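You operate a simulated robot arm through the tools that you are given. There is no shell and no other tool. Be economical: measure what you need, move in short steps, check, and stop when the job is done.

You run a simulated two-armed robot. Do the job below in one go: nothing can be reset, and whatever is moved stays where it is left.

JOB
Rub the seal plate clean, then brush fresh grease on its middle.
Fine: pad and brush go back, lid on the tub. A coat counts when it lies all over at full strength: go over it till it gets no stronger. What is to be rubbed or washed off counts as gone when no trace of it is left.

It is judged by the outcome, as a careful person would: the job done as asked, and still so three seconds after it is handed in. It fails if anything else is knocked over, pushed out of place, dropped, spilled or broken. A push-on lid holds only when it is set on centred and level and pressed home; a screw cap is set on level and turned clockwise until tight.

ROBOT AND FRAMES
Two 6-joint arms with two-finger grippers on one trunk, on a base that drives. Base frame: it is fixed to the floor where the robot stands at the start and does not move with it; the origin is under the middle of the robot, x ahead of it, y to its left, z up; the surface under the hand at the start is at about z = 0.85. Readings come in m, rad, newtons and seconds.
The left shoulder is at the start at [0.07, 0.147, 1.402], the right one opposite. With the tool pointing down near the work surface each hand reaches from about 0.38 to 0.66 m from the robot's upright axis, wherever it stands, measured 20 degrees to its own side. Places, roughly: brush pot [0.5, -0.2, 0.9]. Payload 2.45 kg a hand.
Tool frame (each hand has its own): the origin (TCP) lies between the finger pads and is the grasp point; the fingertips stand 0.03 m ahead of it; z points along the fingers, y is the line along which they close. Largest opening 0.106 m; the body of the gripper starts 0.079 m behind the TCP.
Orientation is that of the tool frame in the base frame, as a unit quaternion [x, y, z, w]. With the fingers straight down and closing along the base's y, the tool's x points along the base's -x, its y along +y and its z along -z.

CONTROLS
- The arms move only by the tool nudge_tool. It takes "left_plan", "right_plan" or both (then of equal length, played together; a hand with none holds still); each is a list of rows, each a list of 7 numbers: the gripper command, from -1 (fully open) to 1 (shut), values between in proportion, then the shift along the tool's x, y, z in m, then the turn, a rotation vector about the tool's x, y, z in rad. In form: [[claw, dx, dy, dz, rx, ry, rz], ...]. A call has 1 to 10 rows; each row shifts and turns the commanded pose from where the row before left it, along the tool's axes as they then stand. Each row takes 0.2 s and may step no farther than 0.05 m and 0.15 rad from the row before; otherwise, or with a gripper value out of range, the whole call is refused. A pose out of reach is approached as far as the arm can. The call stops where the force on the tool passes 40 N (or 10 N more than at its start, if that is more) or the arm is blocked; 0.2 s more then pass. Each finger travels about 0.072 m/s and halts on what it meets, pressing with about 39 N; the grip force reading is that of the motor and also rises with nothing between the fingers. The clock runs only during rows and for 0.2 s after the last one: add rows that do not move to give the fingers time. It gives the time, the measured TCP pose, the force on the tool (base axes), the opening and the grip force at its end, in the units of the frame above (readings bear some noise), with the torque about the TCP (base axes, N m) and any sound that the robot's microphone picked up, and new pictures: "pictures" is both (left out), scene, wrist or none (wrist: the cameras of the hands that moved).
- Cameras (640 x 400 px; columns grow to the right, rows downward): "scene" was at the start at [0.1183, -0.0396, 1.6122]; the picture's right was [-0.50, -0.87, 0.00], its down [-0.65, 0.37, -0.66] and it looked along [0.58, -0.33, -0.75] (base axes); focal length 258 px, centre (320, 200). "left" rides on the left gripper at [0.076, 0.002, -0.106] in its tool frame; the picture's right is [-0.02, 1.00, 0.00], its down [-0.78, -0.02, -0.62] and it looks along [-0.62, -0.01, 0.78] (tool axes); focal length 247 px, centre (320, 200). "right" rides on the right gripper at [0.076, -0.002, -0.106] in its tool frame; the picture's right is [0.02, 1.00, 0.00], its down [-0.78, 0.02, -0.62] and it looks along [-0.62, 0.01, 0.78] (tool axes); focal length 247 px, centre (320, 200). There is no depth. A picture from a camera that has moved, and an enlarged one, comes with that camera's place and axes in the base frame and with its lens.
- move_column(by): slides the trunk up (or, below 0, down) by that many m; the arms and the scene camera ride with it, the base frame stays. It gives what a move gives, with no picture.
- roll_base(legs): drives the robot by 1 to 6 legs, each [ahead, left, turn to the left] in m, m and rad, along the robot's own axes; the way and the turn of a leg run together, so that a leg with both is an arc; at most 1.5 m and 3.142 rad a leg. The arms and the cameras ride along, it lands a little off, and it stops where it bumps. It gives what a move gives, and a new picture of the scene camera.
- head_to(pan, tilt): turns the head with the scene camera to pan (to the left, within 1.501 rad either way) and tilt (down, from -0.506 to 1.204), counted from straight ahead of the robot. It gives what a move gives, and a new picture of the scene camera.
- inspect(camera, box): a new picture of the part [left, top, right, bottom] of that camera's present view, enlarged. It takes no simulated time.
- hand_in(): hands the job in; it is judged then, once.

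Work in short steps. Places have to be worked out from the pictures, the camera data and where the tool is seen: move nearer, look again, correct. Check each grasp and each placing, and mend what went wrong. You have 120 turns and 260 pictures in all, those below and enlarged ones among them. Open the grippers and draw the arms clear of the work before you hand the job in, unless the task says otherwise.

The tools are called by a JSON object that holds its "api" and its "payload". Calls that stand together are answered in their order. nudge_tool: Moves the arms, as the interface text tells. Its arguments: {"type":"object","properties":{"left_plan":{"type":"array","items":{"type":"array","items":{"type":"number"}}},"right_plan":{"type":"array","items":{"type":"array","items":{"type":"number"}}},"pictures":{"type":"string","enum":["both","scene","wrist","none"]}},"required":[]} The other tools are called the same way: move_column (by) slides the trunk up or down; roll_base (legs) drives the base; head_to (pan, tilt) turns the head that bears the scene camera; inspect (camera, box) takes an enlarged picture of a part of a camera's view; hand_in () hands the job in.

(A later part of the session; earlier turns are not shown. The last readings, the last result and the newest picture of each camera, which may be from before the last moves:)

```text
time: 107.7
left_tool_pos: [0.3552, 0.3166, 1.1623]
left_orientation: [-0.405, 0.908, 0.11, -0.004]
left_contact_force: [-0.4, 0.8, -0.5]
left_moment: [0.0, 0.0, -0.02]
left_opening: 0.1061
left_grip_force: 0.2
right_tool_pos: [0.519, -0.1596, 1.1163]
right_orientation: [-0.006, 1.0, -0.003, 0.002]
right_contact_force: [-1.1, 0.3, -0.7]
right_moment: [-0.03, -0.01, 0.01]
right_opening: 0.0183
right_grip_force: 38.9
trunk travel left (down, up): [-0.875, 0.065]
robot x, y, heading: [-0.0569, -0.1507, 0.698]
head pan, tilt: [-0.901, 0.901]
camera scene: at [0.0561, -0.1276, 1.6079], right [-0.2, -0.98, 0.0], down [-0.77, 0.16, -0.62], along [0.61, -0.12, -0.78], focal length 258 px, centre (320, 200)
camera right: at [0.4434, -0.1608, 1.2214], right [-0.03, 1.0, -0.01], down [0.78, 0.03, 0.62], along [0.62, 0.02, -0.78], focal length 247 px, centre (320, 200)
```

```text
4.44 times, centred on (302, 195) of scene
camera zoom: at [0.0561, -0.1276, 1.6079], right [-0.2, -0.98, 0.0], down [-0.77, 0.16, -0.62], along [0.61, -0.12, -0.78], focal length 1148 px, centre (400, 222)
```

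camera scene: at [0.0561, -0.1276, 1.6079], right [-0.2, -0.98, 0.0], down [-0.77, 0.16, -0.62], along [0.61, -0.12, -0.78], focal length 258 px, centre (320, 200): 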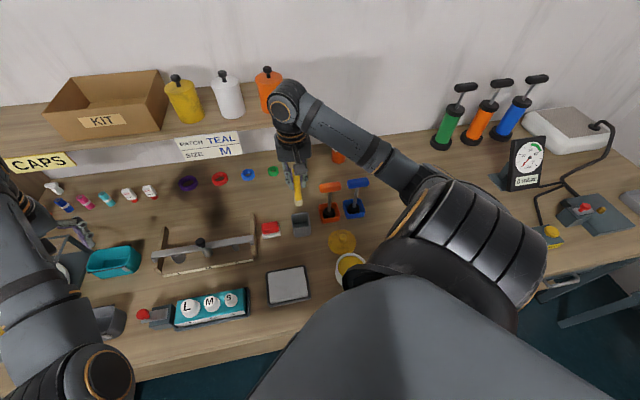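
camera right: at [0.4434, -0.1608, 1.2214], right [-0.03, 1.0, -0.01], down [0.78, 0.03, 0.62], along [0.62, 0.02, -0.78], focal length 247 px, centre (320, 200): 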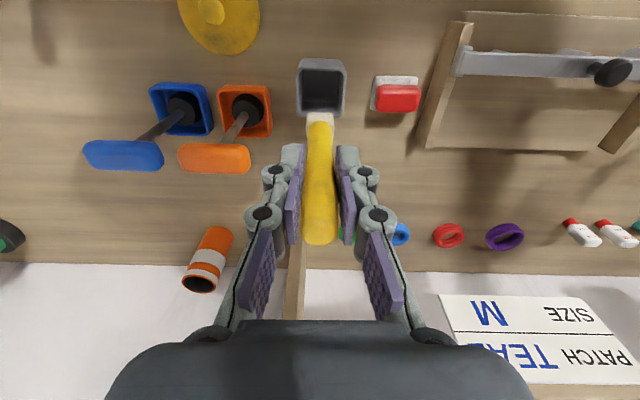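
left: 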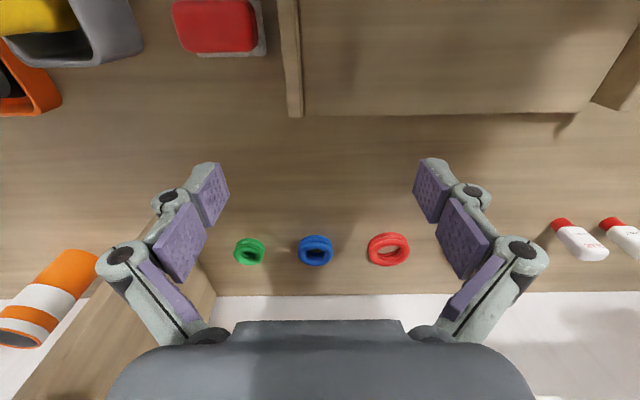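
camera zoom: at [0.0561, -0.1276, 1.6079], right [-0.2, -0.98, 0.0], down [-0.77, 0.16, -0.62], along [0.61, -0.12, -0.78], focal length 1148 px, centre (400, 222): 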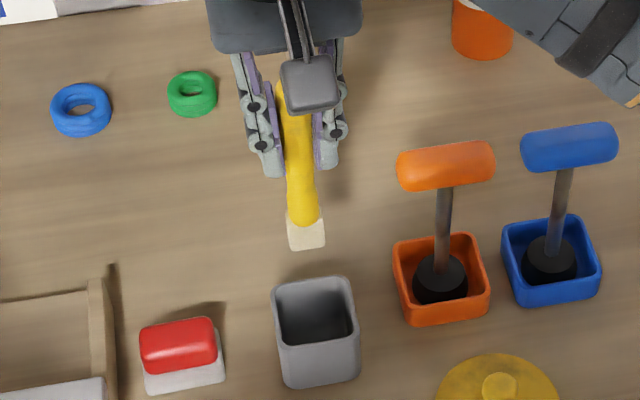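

Bristles are ~0.023 wide, tip ~0.112 below the TCP. I drive so the brush comes over the open tub.

{"api": "roll_base", "payload": {"legs": [[-0.218, 0.027, 0]]}}

{"api": "nudge_tool", "payload": {"right_plan": [[1, 0, 0, 0.02, 0, 0, 0]], "pictures": "wrist"}}

{"api": "inspect", "payload": {"camera": "right", "box": [240, 30, 400, 150]}}

```text
time: 109.4
left_tool_pos: [0.1767, 0.1985, 1.1618]
left_orientation: [-0.403, 0.909, 0.109, -0.006]
left_contact_force: [0.7, 0.3, 0.7]
left_moment: [0.01, -0.02, 0.02]
left_opening: 0.106
left_grip_force: 0.1
right_tool_pos: [0.3392, -0.2785, 1.1151]
right_orientation: [-0.004, 1.0, -0.003, 0.001]
right_contact_force: [0.0, 0.5, 0.3]
right_moment: [-0.02, 0.01, 0.02]
right_opening: 0.0185
right_grip_force: 38.9
trunk travel left (down, up): [-0.875, 0.065]
robot x, y, heading: [-0.2401, -0.2621, 0.697]
head pan, tilt: [-0.901, 0.901]
camera scene: at [-0.1237, -0.2442, 1.6076], right [-0.2, -0.98, 0.0], down [-0.77, 0.16, -0.62], along [0.61, -0.13, -0.78], focal length 258 px, centre (320, 200)
```

scene: 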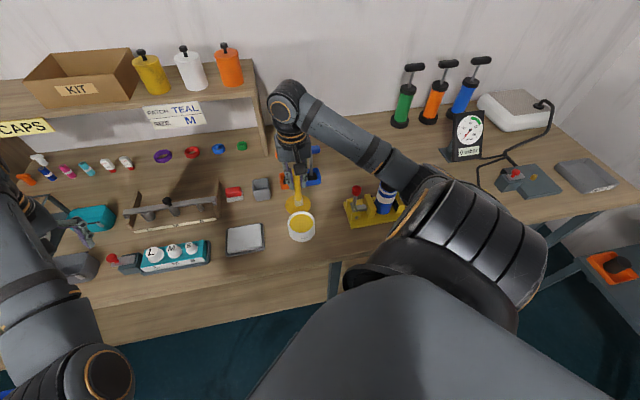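

```text
time: 109.8
left_tool_pos: [0.175, 0.1975, 1.1638]
left_orientation: [-0.404, 0.908, 0.11, -0.006]
left_contact_force: [-0.1, -0.2, 1.3]
left_moment: [-0.01, 0.02, -0.01]
left_opening: 0.1061
left_grip_force: 0.1
right_tool_pos: [0.3372, -0.2796, 1.0952]
right_orientation: [-0.003, 1.0, -0.003, 0.003]
right_contact_force: [0.3, 1.4, -1.0]
right_moment: [-0.01, 0.0, 0.05]
right_opening: 0.0184
right_grip_force: 38.5
trunk travel left (down, up): [-0.875, 0.065]
robot x, y, heading: [-0.239, -0.2634, 0.694]
head pan, tilt: [-0.901, 0.901]
camera right: at [0.2614, -0.2806, 1.1994], right [-0.03, 1.0, 0.0], down [0.78, 0.03, 0.62], along [0.62, 0.01, -0.78], focal length 247 px, centre (320, 200)
```

right: 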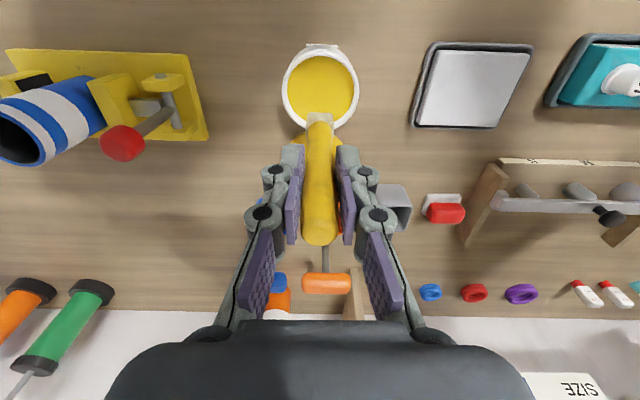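

```text
3.33 times, centred on (320, 90) of right
camera zoom: at [0.2614, -0.2806, 1.1994], right [-0.03, 1.0, 0.0], down [0.78, 0.03, 0.62], along [0.62, 0.01, -0.78], focal length 823 px, centre (320, 567)
```

zoom: 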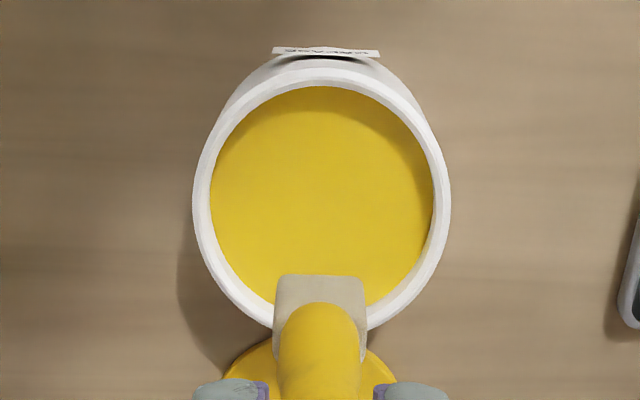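

Tub centre at (0.333,-0.281). I shift 5 mm back and lower toward the grease.

{"api": "nudge_tool", "payload": {"right_plan": [[1, 0.006, -0.001, 0.03, 0, 0, 0], [1, 0, 0, 0.03, 0, 0, 0], [1, 0, 0, 0.01, 0, 0, 0]], "pictures": "wrist"}}

{"api": "inspect", "payload": {"camera": "scene", "box": [270, 170, 334, 250]}}

```text
time: 110.6
left_tool_pos: [0.1747, 0.1977, 1.1634]
left_orientation: [-0.403, 0.908, 0.11, -0.004]
left_contact_force: [0.1, -0.4, 0.0]
left_moment: [0.01, 0.01, 0.02]
left_opening: 0.106
left_grip_force: 0.0
right_tool_pos: [0.3328, -0.2808, 1.026]
right_orientation: [-0.004, 1.0, -0.003, 0.002]
right_contact_force: [-0.2, 0.3, -0.3]
right_moment: [-0.01, -0.01, 0.03]
right_opening: 0.0185
right_grip_force: 39.0
trunk travel left (down, up): [-0.875, 0.065]
robot x, y, heading: [-0.2416, -0.2629, 0.692]
head pan, tilt: [-0.901, 0.901]
camera right: at [0.2569, -0.2814, 1.1301], right [-0.03, 1.0, -0.01], down [0.78, 0.03, 0.62], along [0.62, 0.01, -0.78], focal length 247 px, centre (320, 200)
```

right: 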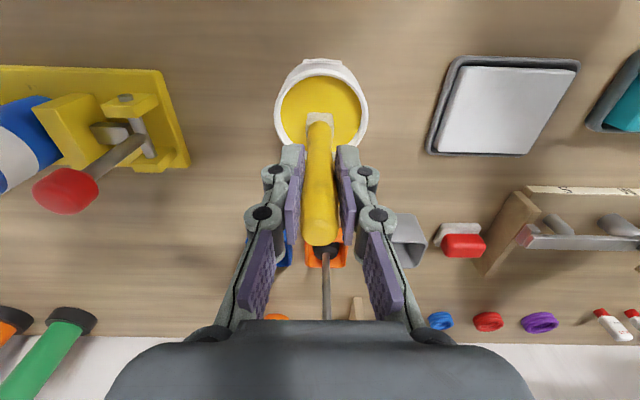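

```text
5.00 times, centred on (302, 210) of scene
camera zoom: at [-0.1261, -0.2455, 1.6079], right [-0.2, -0.98, 0.0], down [-0.77, 0.16, -0.62], along [0.61, -0.13, -0.78], focal length 1292 px, centre (410, 150)
```

zoom: 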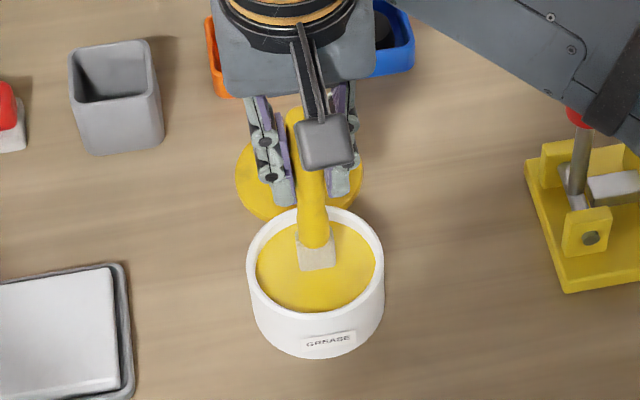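

The tip is just above the grease, near the centre. Lower in small steps.

{"api": "nudge_tool", "payload": {"right_plan": [[1, 0.002, 0, 0.008, 0, 0, 0], [1, 0, 0, 0.006, 0, 0, 0], [1, 0, 0, 0.006, 0, 0, 0]], "pictures": "none"}}

{"api": "inspect", "payload": {"camera": "right", "box": [260, 50, 380, 150]}}

{"api": "inspect", "payload": {"camera": "scene", "box": [270, 170, 334, 250]}}

```text
time: 111.4
left_tool_pos: [0.1688, 0.1952, 1.166]
left_orientation: [-0.404, 0.908, 0.11, -0.001]
left_contact_force: [0.0, 0.6, 0.1]
left_moment: [0.01, 0.02, 0.03]
left_opening: 0.1059
left_grip_force: 0.0
right_tool_pos: [0.3282, -0.2816, 1.0118]
right_orientation: [-0.004, 1.0, -0.001, 0.009]
right_contact_force: [4.1, -4.0, 41.9]
right_moment: [-0.21, -0.85, -0.02]
right_opening: 0.0185
right_grip_force: 38.7
trunk travel left (down, up): [-0.875, 0.065]
robot x, y, heading: [-0.2375, -0.2623, 0.696]
head pan, tilt: [-0.901, 0.901]
```

```text
4.00 times, centred on (320, 100) of right
camera zoom: at [0.2504, -0.2827, 1.1162], right [-0.03, 1.0, 0.0], down [0.77, 0.02, 0.64], along [0.64, 0.02, -0.77], focal length 988 px, centre (320, 600)
```

zoom: 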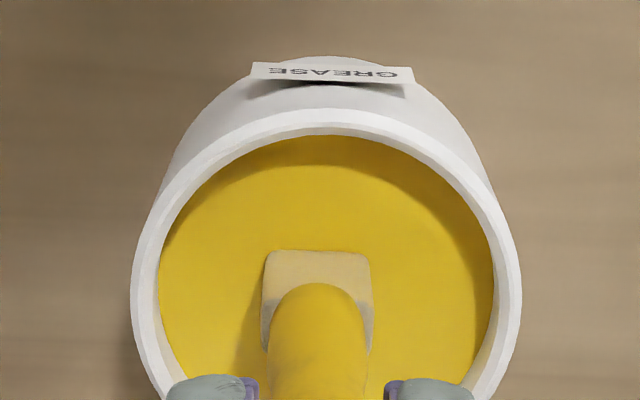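

```text
5.00 times, centred on (302, 210) of scene
camera zoom: at [-0.1337, -0.2474, 1.6092], right [-0.2, -0.98, 0.0], down [-0.76, 0.16, -0.62], along [0.61, -0.13, -0.78], focal length 1292 px, centre (410, 150)
```

zoom: 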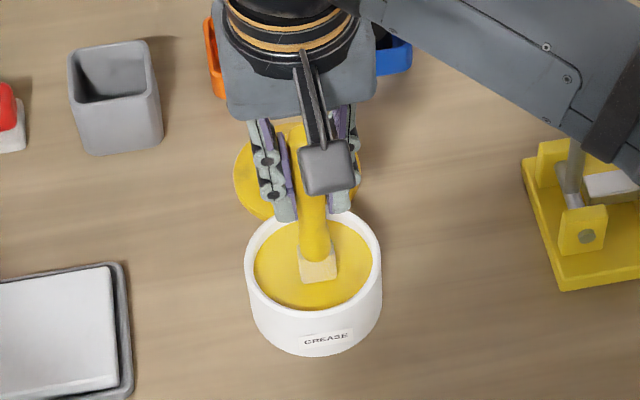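

The bristles took grease (contact at TCP z≈1.012). I ease off, swirl slightly to load, and lift.

{"api": "nudge_tool", "payload": {"right_plan": [[1, 0, 0, -0.003, 0, 0, 0], [1, 0, 0.007, 0, 0, 0, 0], [1, -0.006, 0, 0, 0, 0, 0], [1, 0, -0.012, 0, 0, 0, 0], [1, 0.004, 0, 0, 0, 0, 0], [1, 0, 0.005, 0, 0, 0, 0], [1, 0, 0, -0.02, 0, 0, 0], [1, 0, 0, -0.03, 0, 0, 0], [1, 0, 0, -0.02, 0, 0, 0]], "pictures": "wrist"}}

{"api": "inspect", "payload": {"camera": "right", "box": [260, 30, 380, 150]}}

```text
time: 113.4
left_tool_pos: [0.1742, 0.1962, 1.1649]
left_orientation: [-0.403, 0.909, 0.11, -0.004]
left_contact_force: [-0.3, -0.7, -0.4]
left_moment: [0.0, -0.01, 0.01]
left_opening: 0.106
left_grip_force: 0.0
right_tool_pos: [0.3286, -0.2793, 1.076]
right_orientation: [-0.004, 1.0, -0.003, 0.002]
right_contact_force: [-0.5, 0.1, -1.0]
right_moment: [-0.03, 0.02, -0.02]
right_opening: 0.0182
right_grip_force: 38.8
trunk travel left (down, up): [-0.875, 0.065]
robot x, y, heading: [-0.2374, -0.2598, 0.697]
head pan, tilt: [-0.901, 0.901]
camera right: at [0.2533, -0.2802, 1.1815], right [-0.03, 1.0, 0.0], down [0.78, 0.03, 0.62], along [0.62, 0.01, -0.78], focal length 247 px, centre (320, 200)
```

right: 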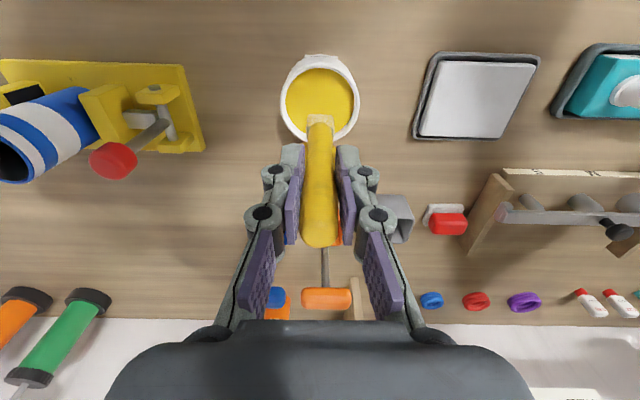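

```text
3.33 times, centred on (320, 90) of right
camera zoom: at [0.2533, -0.2802, 1.1815], right [-0.03, 1.0, 0.0], down [0.78, 0.03, 0.62], along [0.62, 0.01, -0.78], focal length 823 px, centre (320, 567)
```

zoom: 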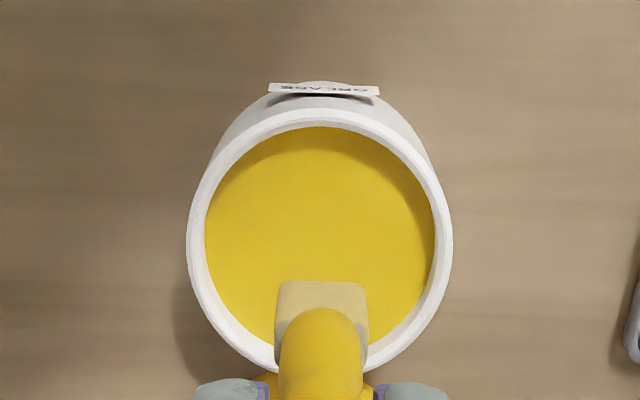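

Loaded, tub unmoved. I drive the base +0.19 in y so the brush is over the plate.

{"api": "roll_base", "payload": {"legs": [[0.122, 0.145, 0]]}}

{"api": "nudge_tool", "payload": {"right_plan": [[1, 0, 0, 0.01, 0, 0, 0], [1, 0, 0, 0.01, 0, 0, 0]], "pictures": "wrist"}}

```text
time: 115.0
left_tool_pos: [0.1777, 0.3855, 1.163]
left_orientation: [-0.404, 0.908, 0.112, -0.004]
left_contact_force: [0.3, -1.3, 0.8]
left_moment: [0.01, 0.02, -0.02]
left_opening: 0.106
left_grip_force: 0.0
right_tool_pos: [0.3327, -0.0901, 1.0775]
right_orientation: [-0.004, 1.0, 0.0, 0.002]
right_contact_force: [-0.2, 0.8, -0.7]
right_moment: [0.04, 0.03, 0.0]
right_opening: 0.0186
right_grip_force: 39.3
trunk travel left (down, up): [-0.875, 0.065]
robot x, y, heading: [-0.2346, -0.0709, 0.702]
head pan, tilt: [-0.901, 0.901]
camera scene: at [-0.1234, -0.059, 1.608], right [-0.2, -0.98, 0.0], down [-0.77, 0.16, -0.62], along [0.61, -0.12, -0.78], focal length 258 px, centre (320, 200)
```

scene: 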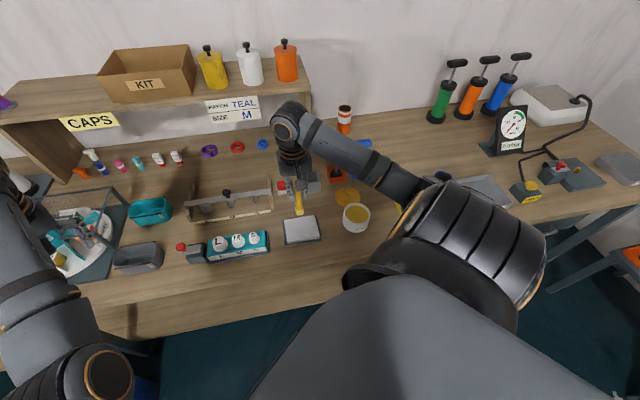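

```text
time: 115.6
left_tool_pos: [0.1775, 0.3876, 1.1641]
left_orientation: [-0.404, 0.908, 0.112, -0.005]
left_contact_force: [-0.1, -0.3, -1.2]
left_moment: [0.0, 0.0, 0.0]
left_opening: 0.1059
left_grip_force: 0.0
right_tool_pos: [0.333, -0.0881, 1.057]
right_orientation: [-0.005, 1.0, -0.001, 0.002]
right_contact_force: [0.3, -0.3, -0.1]
right_moment: [0.01, 0.01, -0.02]
right_opening: 0.0184
right_grip_force: 38.5
trunk travel left (down, up): [-0.875, 0.065]
robot x, y, heading: [-0.2349, -0.0731, 0.699]
head pan, tilt: [-0.901, 0.901]
camera right: at [0.2569, -0.0899, 1.1619], right [-0.03, 1.0, 0.0], down [0.78, 0.03, 0.62], along [0.62, 0.02, -0.78], focal length 247 px, centre (320, 200)
```

right: 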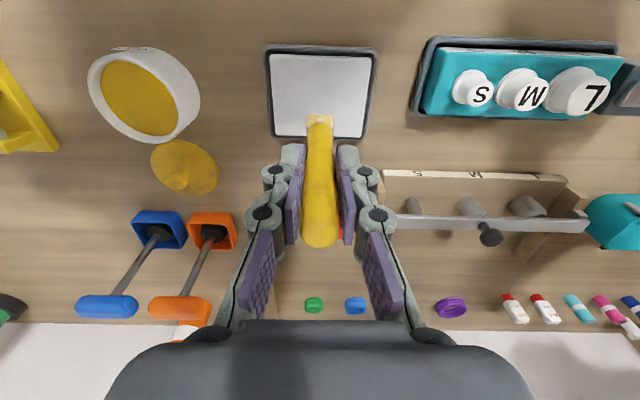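

The plate centre is at (0.342,-0.088). I lower the brush, stepping gently near contact (expected TCP z≈0.983).

{"api": "nudge_tool", "payload": {"right_plan": [[1, -0.003, 0, 0.03, 0, 0, 0], [1, 0, 0, 0.03, 0, 0, 0], [1, 0, 0, 0.007, 0, 0, 0], [1, 0, 0, 0, 0, 0, 0]], "pictures": "none"}}

{"api": "inspect", "payload": {"camera": "right", "box": [240, 40, 400, 150]}}

```text
time: 116.6
left_tool_pos: [0.1742, 0.3873, 1.1645]
left_orientation: [-0.404, 0.908, 0.11, -0.004]
left_contact_force: [1.5, -0.5, 0.4]
left_moment: [0.01, 0.01, 0.02]
left_opening: 0.1059
left_grip_force: 0.0
right_tool_pos: [0.337, -0.0866, 0.993]
right_orientation: [-0.005, 1.0, -0.003, 0.005]
right_contact_force: [-0.1, -1.0, 17.6]
right_moment: [-0.07, -0.26, -0.01]
right_opening: 0.0184
right_grip_force: 38.7
trunk travel left (down, up): [-0.875, 0.065]
robot x, y, heading: [-0.2355, -0.0694, 0.701]
head pan, tilt: [-0.901, 0.901]
```

```text
3.64 times, centred on (320, 95) of right
camera zoom: at [0.2594, -0.0891, 1.0967], right [-0.03, 1.0, 0.0], down [0.78, 0.03, 0.63], along [0.63, 0.02, -0.78], focal length 898 px, centre (320, 582)
```

zoom: 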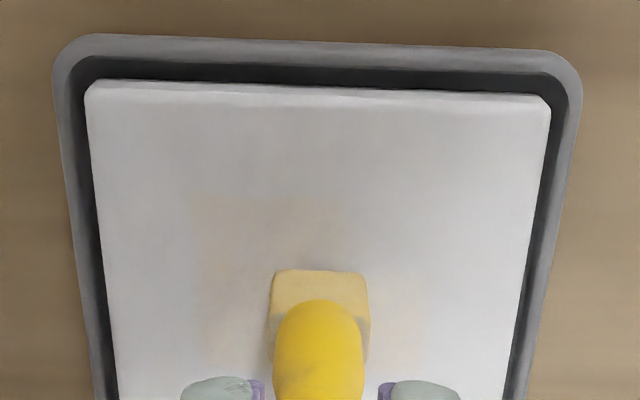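

Contact (18 N) and a faint tint already appears over a middle patch (about y −0.119…−0.059, x from 0.323). I start stroking across that area.

{"api": "nudge_tool", "payload": {"right_plan": [[1, 0, 0.013, 0, 0, 0, 0], [1, 0, 0.012, 0, 0, 0, 0], [1, 0, -0.017, 0, 0, 0, 0], [1, 0, -0.017, 0, 0, 0, 0], [1, 0, -0.017, 0, 0, 0, 0], [1, -0.008, 0, 0, 0, 0, 0], [1, 0, 0.017, 0, 0, 0, 0], [1, 0, 0.017, 0, 0, 0, 0], [1, 0, 0.017, 0, 0, 0, 0], [1, 0.008, 0, 0, 0, 0, 0]], "pictures": "none"}}

{"api": "nudge_tool", "payload": {"right_plan": [[1, 0.01, 0, 0, 0, 0, 0], [1, 0, -0.017, 0, 0, 0, 0], [1, 0, -0.017, 0, 0, 0, 0], [1, 0, -0.017, 0, 0, 0, 0], [1, 0.008, 0, 0, 0, 0, 0], [1, 0, 0.017, 0, 0, 0, 0], [1, 0, 0.017, 0, 0, 0, 0], [1, 0, 0.017, 0, 0, 0, 0]], "pictures": "none"}}

{"api": "inspect", "payload": {"camera": "right", "box": [180, 40, 400, 190]}}

```text
time: 118.8
left_tool_pos: [0.1765, 0.3881, 1.1626]
left_orientation: [-0.405, 0.907, 0.111, -0.004]
left_contact_force: [0.9, -0.6, 0.4]
left_moment: [0.03, 0.01, -0.01]
left_opening: 0.1059
left_grip_force: 0.0
right_tool_pos: [0.3368, -0.0608, 0.9905]
right_orientation: [-0.005, 1.0, -0.001, 0.004]
right_contact_force: [7.0, 0.3, 17.0]
right_moment: [0.18, -0.92, -0.06]
right_opening: 0.0183
right_grip_force: 38.4
trunk travel left (down, up): [-0.875, 0.065]
robot x, y, heading: [-0.2356, -0.0722, 0.695]
head pan, tilt: [-0.901, 0.901]
```

```text
time: 120.6
left_tool_pos: [0.1748, 0.3868, 1.165]
left_orientation: [-0.404, 0.908, 0.11, -0.003]
left_contact_force: [0.7, -0.4, -0.5]
left_moment: [0.0, 0.0, 0.02]
left_opening: 0.1061
left_grip_force: 0.1
right_tool_pos: [0.3169, -0.0626, 0.9919]
right_orientation: [-0.005, 1.0, -0.003, 0.005]
right_contact_force: [0.3, -6.1, 21.5]
right_moment: [-0.56, -0.21, -0.06]
right_opening: 0.0183
right_grip_force: 39.1
trunk travel left (down, up): [-0.875, 0.065]
robot x, y, heading: [-0.2336, -0.0726, 0.697]
head pan, tilt: [-0.901, 0.901]
```

```text
2.67 times, centred on (290, 115) of right
camera zoom: at [0.2406, -0.0645, 1.0954], right [-0.03, 1.0, -0.01], down [0.78, 0.03, 0.63], along [0.63, 0.02, -0.78], focal length 659 px, centre (400, 427)
```

zoom: 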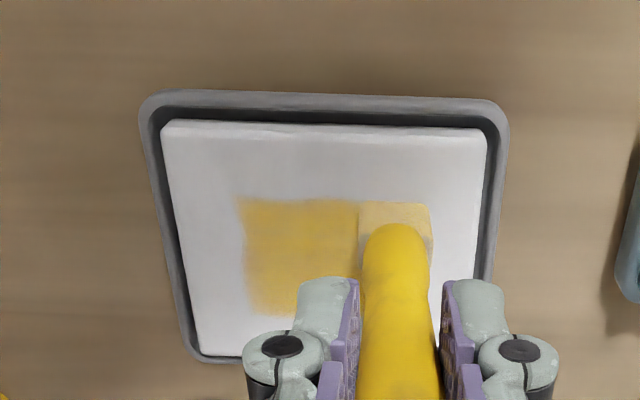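

A crisp middle patch (x 0.321–0.365, y −0.118…−0.059) is getting a coat. I continue with more passes over it.

{"api": "nudge_tool", "payload": {"right_plan": [[1, -0.01, 0, 0, 0, 0, 0], [1, 0, -0.018, 0, 0, 0, 0], [1, 0, -0.018, 0, 0, 0, 0], [1, 0, -0.016, 0, 0, 0, 0], [1, -0.012, 0, 0, 0, 0, 0], [1, 0, 0.018, 0, 0, 0, 0], [1, 0, 0.018, 0, 0, 0, 0], [1, 0, 0.016, 0, 0, 0, 0], [1, -0.012, 0, 0, 0, 0, 0], [1, 0, -0.018, 0, 0, 0, 0]], "pictures": "none"}}

{"api": "nudge_tool", "payload": {"right_plan": [[1, 0, -0.018, 0, 0, 0, 0], [1, 0, -0.016, 0, 0, 0, 0], [1, 0.01, 0, 0, 0, 0, 0], [1, 0, 0.018, 0, 0, 0, 0], [1, 0, 0.018, 0, 0, 0, 0], [1, 0, 0.016, 0, 0, 0, 0], [1, 0.012, 0, 0, 0, 0, 0], [1, 0, -0.018, 0, 0, 0, 0], [1, 0, -0.018, 0, 0, 0, 0], [1, 0, -0.016, 0, 0, 0, 0]], "pictures": "none"}}

{"api": "inspect", "payload": {"camera": "right", "box": [240, 40, 460, 190]}}

```text
time: 122.8
left_tool_pos: [0.1759, 0.3886, 1.1638]
left_orientation: [-0.405, 0.908, 0.11, -0.004]
left_contact_force: [0.1, -0.5, 0.6]
left_moment: [0.01, -0.03, -0.02]
left_opening: 0.1062
left_grip_force: 0.2
right_tool_pos: [0.3526, -0.0797, 0.99]
right_orientation: [-0.005, 1.0, -0.002, 0.003]
right_contact_force: [1.3, 0.8, 2.8]
right_moment: [0.15, -0.12, -0.07]
right_opening: 0.0185
right_grip_force: 39.4
trunk travel left (down, up): [-0.875, 0.065]
robot x, y, heading: [-0.2385, -0.0726, 0.697]
head pan, tilt: [-0.901, 0.901]
```

```text
time: 125.0
left_tool_pos: [0.177, 0.3893, 1.1633]
left_orientation: [-0.405, 0.908, 0.11, -0.005]
left_contact_force: [-0.7, 0.5, 0.4]
left_moment: [0.05, -0.02, -0.04]
left_opening: 0.1059
left_grip_force: 0.1
right_tool_pos: [0.3305, -0.115, 0.9911]
right_orientation: [-0.004, 1.0, -0.002, 0.003]
right_contact_force: [-0.5, 1.1, 5.6]
right_moment: [0.2, -0.05, 0.0]
right_opening: 0.0185
right_grip_force: 39.3
trunk travel left (down, up): [-0.875, 0.065]
robot x, y, heading: [-0.2328, -0.0697, 0.697]
head pan, tilt: [-0.901, 0.901]
```

```text
2.67 times, centred on (350, 115) of right
camera zoom: at [0.2543, -0.1163, 1.0953], right [-0.03, 1.0, -0.01], down [0.78, 0.03, 0.63], along [0.63, 0.02, -0.78], focal length 659 px, centre (240, 427)
```

zoom: 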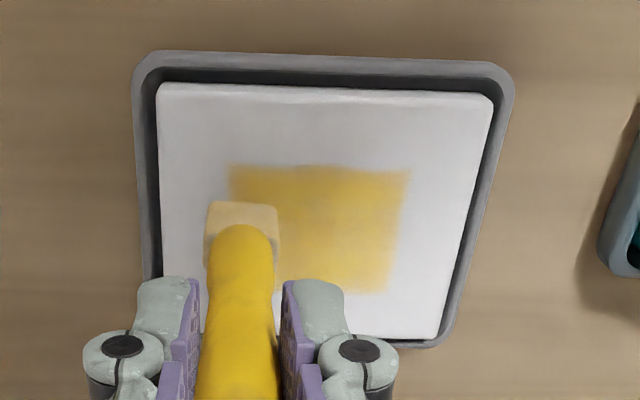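

The coat covers the patch but isn't even, and the bristles look paler. I lift and drive back to the tub to reload.

{"api": "nudge_tool", "payload": {"right_plan": [[1, 0, 0.01, -0.03, 0, 0, 0], [1, 0, 0.015, -0.03, 0, 0, 0], [1, 0, 0, -0.025, 0, 0, 0]], "pictures": "none"}}

{"api": "inspect", "payload": {"camera": "right", "box": [240, 20, 400, 150]}}

{"api": "roll_base", "payload": {"legs": [[-0.122, -0.145, 0]]}}

{"api": "nudge_tool", "payload": {"right_plan": [[1, 0, 0, 0.01, 0, 0, 0]], "pictures": "wrist"}}

```text
time: 125.8
left_tool_pos: [0.1777, 0.3879, 1.1635]
left_orientation: [-0.404, 0.908, 0.111, -0.004]
left_contact_force: [-0.5, -0.2, 0.3]
left_moment: [0.0, 0.02, -0.02]
left_opening: 0.1063
left_grip_force: 0.0
right_tool_pos: [0.3296, -0.0885, 1.0749]
right_orientation: [-0.005, 1.0, -0.003, 0.001]
right_contact_force: [0.0, -0.2, 0.7]
right_moment: [0.01, -0.02, 0.0]
right_opening: 0.0182
right_grip_force: 39.1
trunk travel left (down, up): [-0.875, 0.065]
robot x, y, heading: [-0.2361, -0.0722, 0.697]
head pan, tilt: [-0.901, 0.901]
```

```text
3.08 times, centred on (320, 85) of right
camera zoom: at [0.2536, -0.0903, 1.1796], right [-0.03, 1.0, -0.01], down [0.78, 0.03, 0.62], along [0.62, 0.01, -0.78], focal length 760 px, centre (320, 554)
```

zoom: 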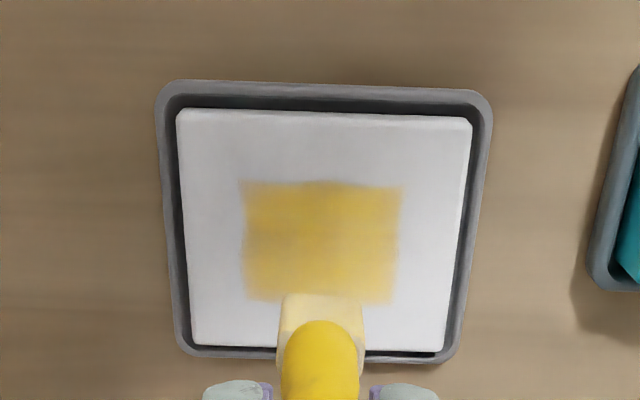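

```text
time: 127.3
left_tool_pos: [0.1778, 0.2035, 1.1618]
left_orientation: [-0.404, 0.908, 0.109, -0.005]
left_contact_force: [-0.1, -0.4, 0.3]
left_moment: [-0.03, 0.01, 0.0]
left_opening: 0.106
left_grip_force: 0.0
right_tool_pos: [0.3295, -0.2744, 1.0741]
right_orientation: [-0.004, 1.0, -0.004, 0.003]
right_contact_force: [0.1, 0.2, -1.0]
right_moment: [-0.06, -0.04, -0.01]
right_opening: 0.0185
right_grip_force: 38.6
trunk travel left (down, up): [-0.875, 0.065]
robot x, y, heading: [-0.2334, -0.2587, 0.698]
head pan, tilt: [-0.901, 0.901]
camera scene: at [-0.1229, -0.2383, 1.6078], right [-0.2, -0.98, 0.0], down [-0.77, 0.16, -0.62], along [0.61, -0.13, -0.78], focal length 258 px, centre (320, 200)
```

scene: 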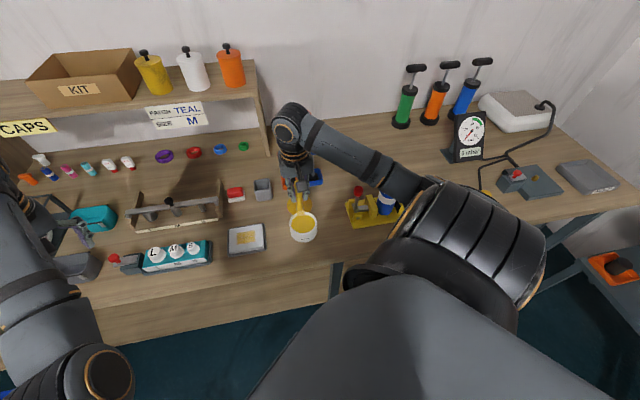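

```text
time: 127.7
left_tool_pos: [0.1776, 0.2012, 1.1635]
left_orientation: [-0.405, 0.908, 0.11, -0.004]
left_contact_force: [-1.2, -0.3, 0.0]
left_moment: [0.01, -0.01, -0.01]
left_opening: 0.1062
left_grip_force: 0.0
right_tool_pos: [0.3294, -0.2764, 1.0649]
right_orientation: [-0.005, 1.0, -0.002, 0.002]
right_contact_force: [-0.2, -0.5, -0.2]
right_moment: [0.02, 0.0, 0.02]
right_opening: 0.0186
right_grip_force: 39.2
trunk travel left (down, up): [-0.875, 0.065]
robot x, y, heading: [-0.2314, -0.2588, 0.704]
head pan, tilt: [-0.901, 0.901]
camera right: at [0.2542, -0.2773, 1.1696], right [-0.03, 1.0, 0.0], down [0.78, 0.03, 0.63], along [0.62, 0.02, -0.78], focal length 247 px, centre (320, 200)
```

right: 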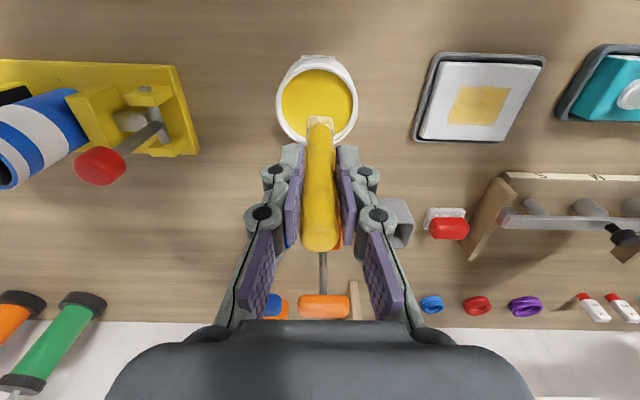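

Over the tub again; dip, with a little swirl, and lift.

{"api": "nudge_tool", "payload": {"right_plan": [[1, 0, -0.004, 0.03, 0, 0, 0], [1, 0, 0, 0.02, 0, 0, 0], [1, 0, 0, 0.003, 0, 0, 0], [1, 0, 0, 0.002, 0, 0, 0]], "pictures": "none"}}

{"api": "nudge_tool", "payload": {"right_plan": [[1, 0, 0.008, 0, 0, 0, 0], [1, -0.006, 0, 0, 0, 0, 0], [1, 0, -0.014, 0, 0, 0, 0], [1, 0.006, 0, 0, 0, 0, 0], [1, 0, 0.006, 0, 0, 0, 0], [1, 0, 0, -0.02, 0, 0, 0], [1, 0, 0, -0.03, 0, 0, 0], [1, 0, 0, -0.02, 0, 0, 0]], "pictures": "none"}}

{"api": "inspect", "payload": {"camera": "right", "box": [260, 30, 380, 150]}}

```text
time: 128.7
left_tool_pos: [0.1771, 0.2002, 1.1629]
left_orientation: [-0.404, 0.908, 0.11, -0.005]
left_contact_force: [0.5, -0.6, -0.2]
left_moment: [0.02, 0.01, -0.01]
left_opening: 0.1058
left_grip_force: 0.0
right_tool_pos: [0.3297, -0.2808, 1.0106]
right_orientation: [-0.004, 1.0, -0.002, 0.003]
right_contact_force: [-0.5, 0.3, 1.8]
right_moment: [0.06, -0.06, 0.0]
right_opening: 0.0184
right_grip_force: 38.9
trunk travel left (down, up): [-0.875, 0.065]
robot x, y, heading: [-0.2381, -0.2611, 0.694]
head pan, tilt: [-0.901, 0.901]
```

```text
time: 130.5
left_tool_pos: [0.1786, 0.202, 1.1628]
left_orientation: [-0.404, 0.908, 0.111, -0.004]
left_contact_force: [-1.1, 0.3, 0.5]
left_moment: [0.01, 0.01, 0.02]
left_opening: 0.1058
left_grip_force: 0.1
right_tool_pos: [0.3292, -0.2812, 1.0807]
right_orientation: [-0.004, 1.0, -0.003, 0.002]
right_contact_force: [-0.1, -0.1, -0.8]
right_moment: [0.0, -0.02, 0.01]
right_opening: 0.0185
right_grip_force: 39.1
trunk travel left (down, up): [-0.875, 0.065]
robot x, y, heading: [-0.2369, -0.264, 0.7]
head pan, tilt: [-0.901, 0.901]
```

```text
3.33 times, centred on (320, 90) of right
camera zoom: at [0.2539, -0.2818, 1.1856], right [-0.03, 1.0, 0.0], down [0.78, 0.03, 0.62], along [0.62, 0.02, -0.78], focal length 823 px, centre (320, 567)
```

zoom: 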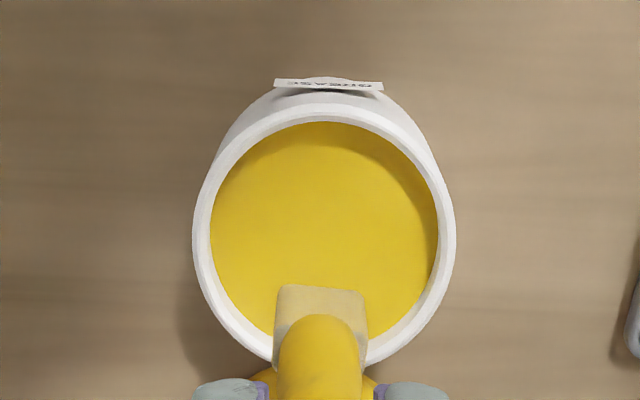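

Loaded again; back to the plate and apply another round.

{"api": "roll_base", "payload": {"legs": [[0.122, 0.145, 0]]}}

{"api": "nudge_tool", "payload": {"right_plan": [[1, 0, 0, 0.03, 0, 0, 0], [1, 0, 0, 0.03, 0, 0, 0], [1, 0, 0, 0.025, 0, 0, 0], [1, 0, 0, 0.005, 0, 0, 0], [1, 0, 0, 0, 0, 0, 0]], "pictures": "wrist"}}

```text
time: 132.1
left_tool_pos: [0.1796, 0.3871, 1.1653]
left_orientation: [-0.404, 0.908, 0.112, -0.004]
left_contact_force: [0.8, 0.0, 0.4]
left_moment: [0.02, -0.01, -0.01]
left_opening: 0.106
left_grip_force: 0.1
right_tool_pos: [0.3312, -0.0944, 1.0803]
right_orientation: [-0.005, 1.0, -0.001, 0.002]
right_contact_force: [-0.5, -0.7, -1.2]
right_moment: [0.03, -0.01, 0.02]
right_opening: 0.0186
right_grip_force: 39.1
trunk travel left (down, up): [-0.875, 0.065]
robot x, y, heading: [-0.2361, -0.0653, 0.695]
head pan, tilt: [-0.901, 0.901]
camera scene: at [-0.1214, -0.0567, 1.608], right [-0.2, -0.98, 0.0], down [-0.77, 0.16, -0.62], along [0.61, -0.12, -0.78], focal length 258 px, centre (320, 200)
```

scene: 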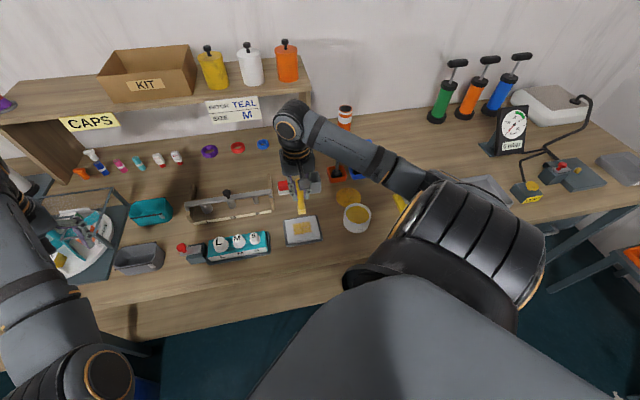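

```text
time: 133.3
left_tool_pos: [0.1795, 0.39, 1.1647]
left_orientation: [-0.405, 0.908, 0.111, -0.003]
left_contact_force: [0.2, -0.2, -0.6]
left_moment: [0.02, 0.01, -0.01]
left_opening: 0.1059
left_grip_force: 0.1
right_tool_pos: [0.3319, -0.0904, 0.9923]
right_orientation: [-0.005, 1.0, -0.002, 0.002]
right_contact_force: [0.3, 0.5, -0.3]
right_moment: [0.0, 0.02, 0.0]
right_opening: 0.0185
right_grip_force: 38.6
trunk travel left (down, up): [-0.875, 0.065]
robot x, y, heading: [-0.2342, -0.0679, 0.691]
head pan, tilt: [-0.901, 0.901]
camera right: at [0.2556, -0.0924, 1.0962], right [-0.03, 1.0, 0.0], down [0.78, 0.03, 0.62], along [0.62, 0.02, -0.78], focal length 247 px, centre (320, 200)
```

right: 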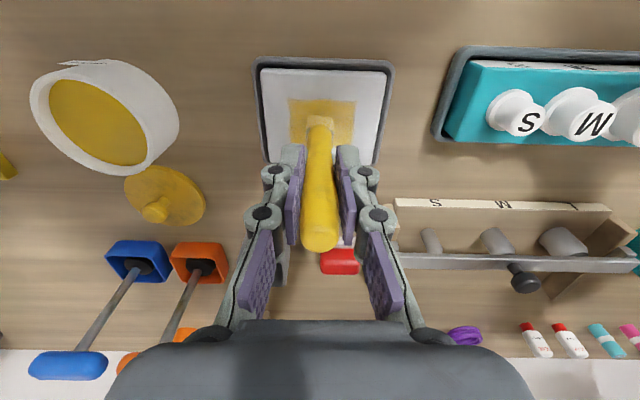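

Just at contact. Press a little and stroke methodically over the patch.

{"api": "nudge_tool", "payload": {"right_plan": [[1, 0, 0, 0.0035, 0, 0, 0], [1, 0, 0.014, 0, 0, 0, 0], [1, 0, 0.013, 0, 0, 0, 0], [1, 0.012, 0, 0, 0, 0, 0], [1, 0, -0.018, 0, 0, 0, 0], [1, 0, -0.017, 0, 0, 0, 0], [1, 0, -0.017, 0, 0, 0, 0], [1, 0.006, 0, 0, 0, 0, 0], [1, 0, 0.018, 0, 0, 0, 0], [1, 0, 0.017, 0, 0, 0, 0]], "pictures": "none"}}

{"api": "nudge_tool", "payload": {"right_plan": [[1, 0, 0.017, 0, 0, 0, 0], [1, -0.013, 0, 0, 0, 0, 0], [1, 0, -0.018, 0, 0, 0, 0], [1, 0, -0.017, 0, 0, 0, 0], [1, 0, -0.017, 0, 0, 0, 0], [1, -0.012, 0, 0, 0, 0, 0], [1, 0, 0.018, 0, 0, 0, 0], [1, 0, 0.017, 0, 0, 0, 0], [1, 0, 0.017, 0, 0, 0, 0], [1, -0.012, 0, 0, 0, 0, 0]], "pictures": "none"}}

{"api": "nudge_tool", "payload": {"right_plan": [[1, 0, -0.018, 0, 0, 0, 0], [1, 0, -0.017, 0, 0, 0, 0], [1, 0, -0.017, 0, 0, 0, 0], [1, 0.012, 0, 0, 0, 0, 0], [1, 0, 0.018, 0, 0, 0, 0], [1, 0, 0.017, 0, 0, 0, 0], [1, 0, 0.017, 0, 0, 0, 0], [1, 0, 0, -0.03, 0, 0, 0], [1, -0.005, -0.015, -0.03, 0, 0, 0], [1, 0, -0.01, -0.02, 0, 0, 0]], "pictures": "none"}}

{"api": "inspect", "payload": {"camera": "right", "box": [240, 20, 400, 150]}}

```text
time: 135.5
left_tool_pos: [0.1749, 0.3909, 1.1648]
left_orientation: [-0.404, 0.908, 0.109, -0.003]
left_contact_force: [0.0, 0.4, -0.2]
left_moment: [-0.02, -0.02, -0.01]
left_opening: 0.1058
left_grip_force: 0.1
right_tool_pos: [0.3117, -0.0845, 0.9884]
right_orientation: [-0.003, 1.0, -0.003, 0.002]
right_contact_force: [-1.6, -8.3, 28.6]
right_moment: [-0.91, 0.0, -0.07]
right_opening: 0.0185
right_grip_force: 38.8
trunk travel left (down, up): [-0.875, 0.065]
robot x, y, heading: [-0.2294, -0.0705, 0.697]
head pan, tilt: [-0.901, 0.901]
```

```text
time: 137.7
left_tool_pos: [0.1777, 0.391, 1.1637]
left_orientation: [-0.404, 0.908, 0.11, -0.004]
left_contact_force: [-0.3, -0.2, -1.1]
left_moment: [-0.02, 0.0, -0.02]
left_opening: 0.1059
left_grip_force: 0.1
right_tool_pos: [0.3479, -0.0627, 0.9872]
right_orientation: [-0.005, 1.0, -0.002, 0.003]
right_contact_force: [-4.0, 0.3, 10.4]
right_moment: [0.11, 0.49, 0.01]
right_opening: 0.0185
right_grip_force: 39.1
trunk travel left (down, up): [-0.875, 0.065]
robot x, y, heading: [-0.2347, -0.0709, 0.7]
head pan, tilt: [-0.901, 0.901]
```

```text
time: 139.9
left_tool_pos: [0.1786, 0.3912, 1.1638]
left_orientation: [-0.404, 0.908, 0.111, -0.004]
left_contact_force: [-0.1, 0.1, 0.4]
left_moment: [-0.03, -0.02, 0.0]
left_opening: 0.1058
left_grip_force: 0.0
right_tool_pos: [0.3442, -0.0891, 1.0671]
right_orientation: [-0.005, 1.0, -0.001, 0.001]
right_contact_force: [0.1, -0.3, -0.4]
right_moment: [0.02, -0.01, -0.01]
right_opening: 0.0185
right_grip_force: 39.6
trunk travel left (down, up): [-0.875, 0.065]
robot x, y, heading: [-0.2337, -0.0739, 0.696]
head pan, tilt: [-0.901, 0.901]
```

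```text
3.08 times, centred on (320, 85) of right
camera zoom: at [0.268, -0.0901, 1.1717], right [-0.03, 1.0, 0.0], down [0.78, 0.03, 0.62], along [0.62, 0.02, -0.78], focal length 760 px, centre (320, 554)
```

zoom: 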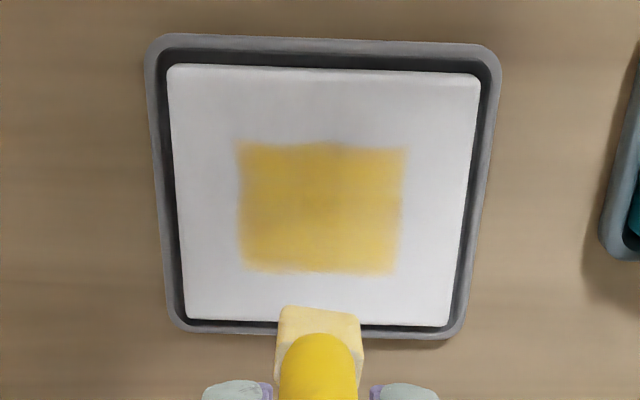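

Stronger and more even. I reload once more and do another full round, then compare the strength.

{"api": "roll_base", "payload": {"legs": [[-0.122, -0.145, 0]]}}

{"api": "nudge_tool", "payload": {"right_plan": [[1, 0.006, -0.003, 0.02, 0, 0, 0], [1, 0.006, 0, 0.02, 0, 0, 0]], "pictures": "wrist"}}

```text
time: 141.4
left_tool_pos: [0.1772, 0.2036, 1.1615]
left_orientation: [-0.405, 0.908, 0.109, -0.005]
left_contact_force: [0.2, 0.8, -0.3]
left_moment: [0.0, -0.04, 0.02]
left_opening: 0.1057
left_grip_force: 0.1
right_tool_pos: [0.3417, -0.275, 1.0658]
right_orientation: [-0.004, 1.0, -0.003, 0.001]
right_contact_force: [-0.3, 1.2, -0.1]
right_moment: [-0.04, 0.0, -0.02]
right_opening: 0.0185
right_grip_force: 38.4
trunk travel left (down, up): [-0.875, 0.065]
robot x, y, heading: [-0.2378, -0.2604, 0.697]
head pan, tilt: [-0.901, 0.901]
camera scene: at [-0.1233, -0.2379, 1.6078], right [-0.2, -0.98, 0.0], down [-0.77, 0.16, -0.62], along [0.61, -0.13, -0.78], focal length 258 px, centre (320, 200)
```

scene: 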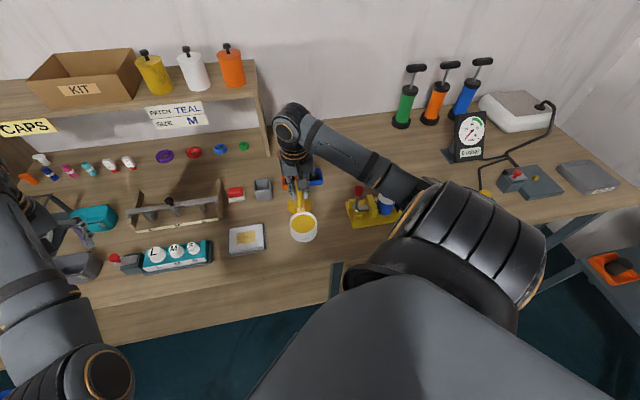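

```text
time: 142.0
left_tool_pos: [0.1762, 0.2038, 1.1621]
left_orientation: [-0.405, 0.908, 0.11, -0.005]
left_contact_force: [0.5, 0.3, 0.0]
left_moment: [0.02, 0.01, 0.0]
left_opening: 0.1061
left_grip_force: 0.1
right_tool_pos: [0.331, -0.2802, 1.0267]
right_orientation: [-0.006, 1.0, -0.002, 0.002]
right_contact_force: [0.0, 0.7, -0.6]
right_moment: [-0.02, 0.01, 0.02]
right_opening: 0.0184
right_grip_force: 38.9
trunk travel left (down, up): [-0.875, 0.065]
robot x, y, heading: [-0.2358, -0.2573, 0.705]
head pan, tilt: [-0.901, 0.901]
camera right: at [0.2555, -0.2813, 1.1317], right [-0.03, 1.0, -0.01], down [0.78, 0.03, 0.62], along [0.62, 0.02, -0.78], focal length 247 px, centre (320, 200)
```

right: 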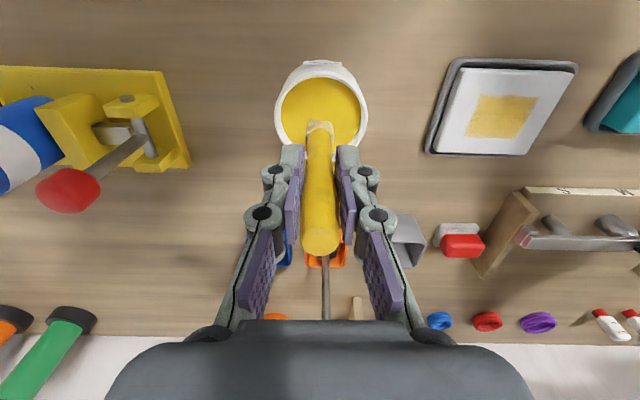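

Dip again.

{"api": "nudge_tool", "payload": {"right_plan": [[1, 0, 0, 0.012, 0, 0, 0], [1, 0, 0, 0.006, 0, 0, 0], [1, 0, 0, 0.003, 0, 0, 0], [1, 0, 0.007, 0, 0, 0, 0], [1, 0, -0.014, 0, 0, 0, 0], [1, 0, 0.007, 0, 0, 0, 0], [1, 0, 0, 0, 0, 0, 0]], "pictures": "none"}}

{"api": "nudge_tool", "payload": {"right_plan": [[1, 0, 0, -0.02, 0, 0, 0], [1, 0, 0, -0.03, 0, 0, 0], [1, 0, 0, -0.02, 0, 0, 0]], "pictures": "none"}}

{"api": "inspect", "payload": {"camera": "right", "box": [260, 30, 380, 150]}}

{"api": "roll_base", "payload": {"legs": [[0.122, 0.145, 0]]}}

```text
time: 143.6
left_tool_pos: [0.174, 0.2015, 1.1649]
left_orientation: [-0.406, 0.907, 0.11, -0.003]
left_contact_force: [0.0, -0.5, 0.1]
left_moment: [0.02, 0.03, 0.01]
left_opening: 0.1058
left_grip_force: 0.0
right_tool_pos: [0.328, -0.2827, 1.0076]
right_orientation: [-0.004, 1.0, -0.003, 0.004]
right_contact_force: [4.1, -5.7, 24.0]
right_moment: [-0.54, -0.7, -0.09]
right_opening: 0.0184
right_grip_force: 39.5
trunk travel left (down, up): [-0.875, 0.065]
robot x, y, heading: [-0.2364, -0.2575, 0.696]
head pan, tilt: [-0.901, 0.901]
```

```text
time: 144.4
left_tool_pos: [0.1759, 0.2022, 1.1634]
left_orientation: [-0.405, 0.908, 0.111, -0.004]
left_contact_force: [-0.3, -0.1, 0.5]
left_moment: [0.0, 0.01, 0.03]
left_opening: 0.1057
left_grip_force: 0.1
right_tool_pos: [0.3292, -0.2799, 1.0765]
right_orientation: [-0.004, 1.0, -0.002, 0.001]
right_contact_force: [-0.3, 0.8, -0.5]
right_moment: [0.0, 0.0, -0.01]
right_opening: 0.0187
right_grip_force: 38.6
trunk travel left (down, up): [-0.875, 0.065]
robot x, y, heading: [-0.2381, -0.2605, 0.699]
head pan, tilt: [-0.901, 0.901]
```

```text
3.33 times, centred on (320, 90) of right
camera zoom: at [0.2537, -0.2819, 1.1808], right [-0.03, 1.0, 0.0], down [0.78, 0.03, 0.62], along [0.62, 0.02, -0.78], focal length 823 px, centre (320, 567)
```

zoom: 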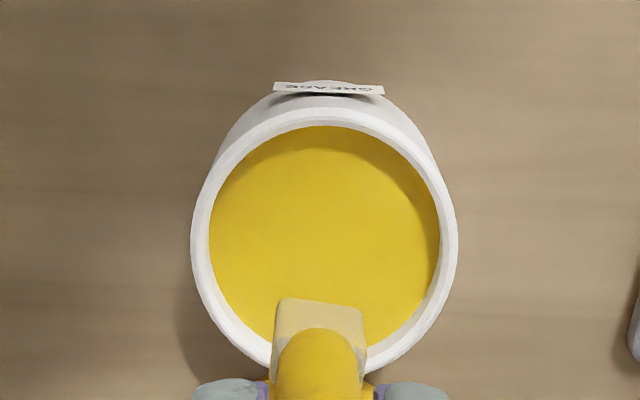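

```text
time: 146.0
left_tool_pos: [0.1746, 0.3896, 1.1641]
left_orientation: [-0.407, 0.906, 0.111, -0.003]
left_contact_force: [0.0, -0.6, 0.1]
left_moment: [0.02, -0.03, 0.0]
left_opening: 0.1063
left_grip_force: 0.0
right_tool_pos: [0.3297, -0.091, 1.0744]
right_orientation: [-0.007, 1.0, -0.001, 0.002]
right_contact_force: [0.2, -0.5, -0.6]
right_moment: [0.03, 0.04, 0.0]
right_opening: 0.0183
right_grip_force: 38.9
trunk travel left (down, up): [-0.875, 0.065]
robot x, y, heading: [-0.2359, -0.0687, 0.701]
head pan, tilt: [-0.901, 0.901]
camera scene: at [-0.1233, -0.0561, 1.608], right [-0.2, -0.98, 0.0], down [-0.77, 0.16, -0.62], along [0.61, -0.12, -0.78], focal length 258 px, centre (320, 200)
```

scene: 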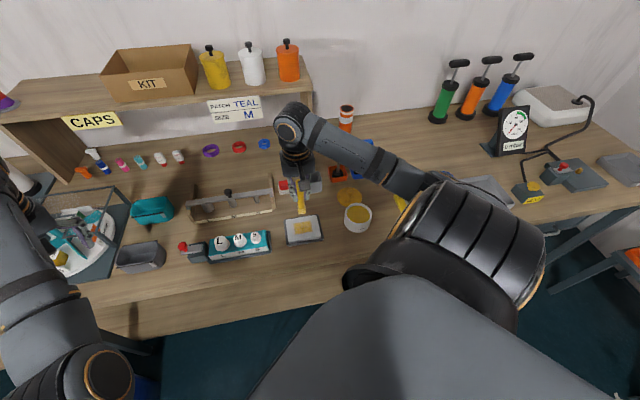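

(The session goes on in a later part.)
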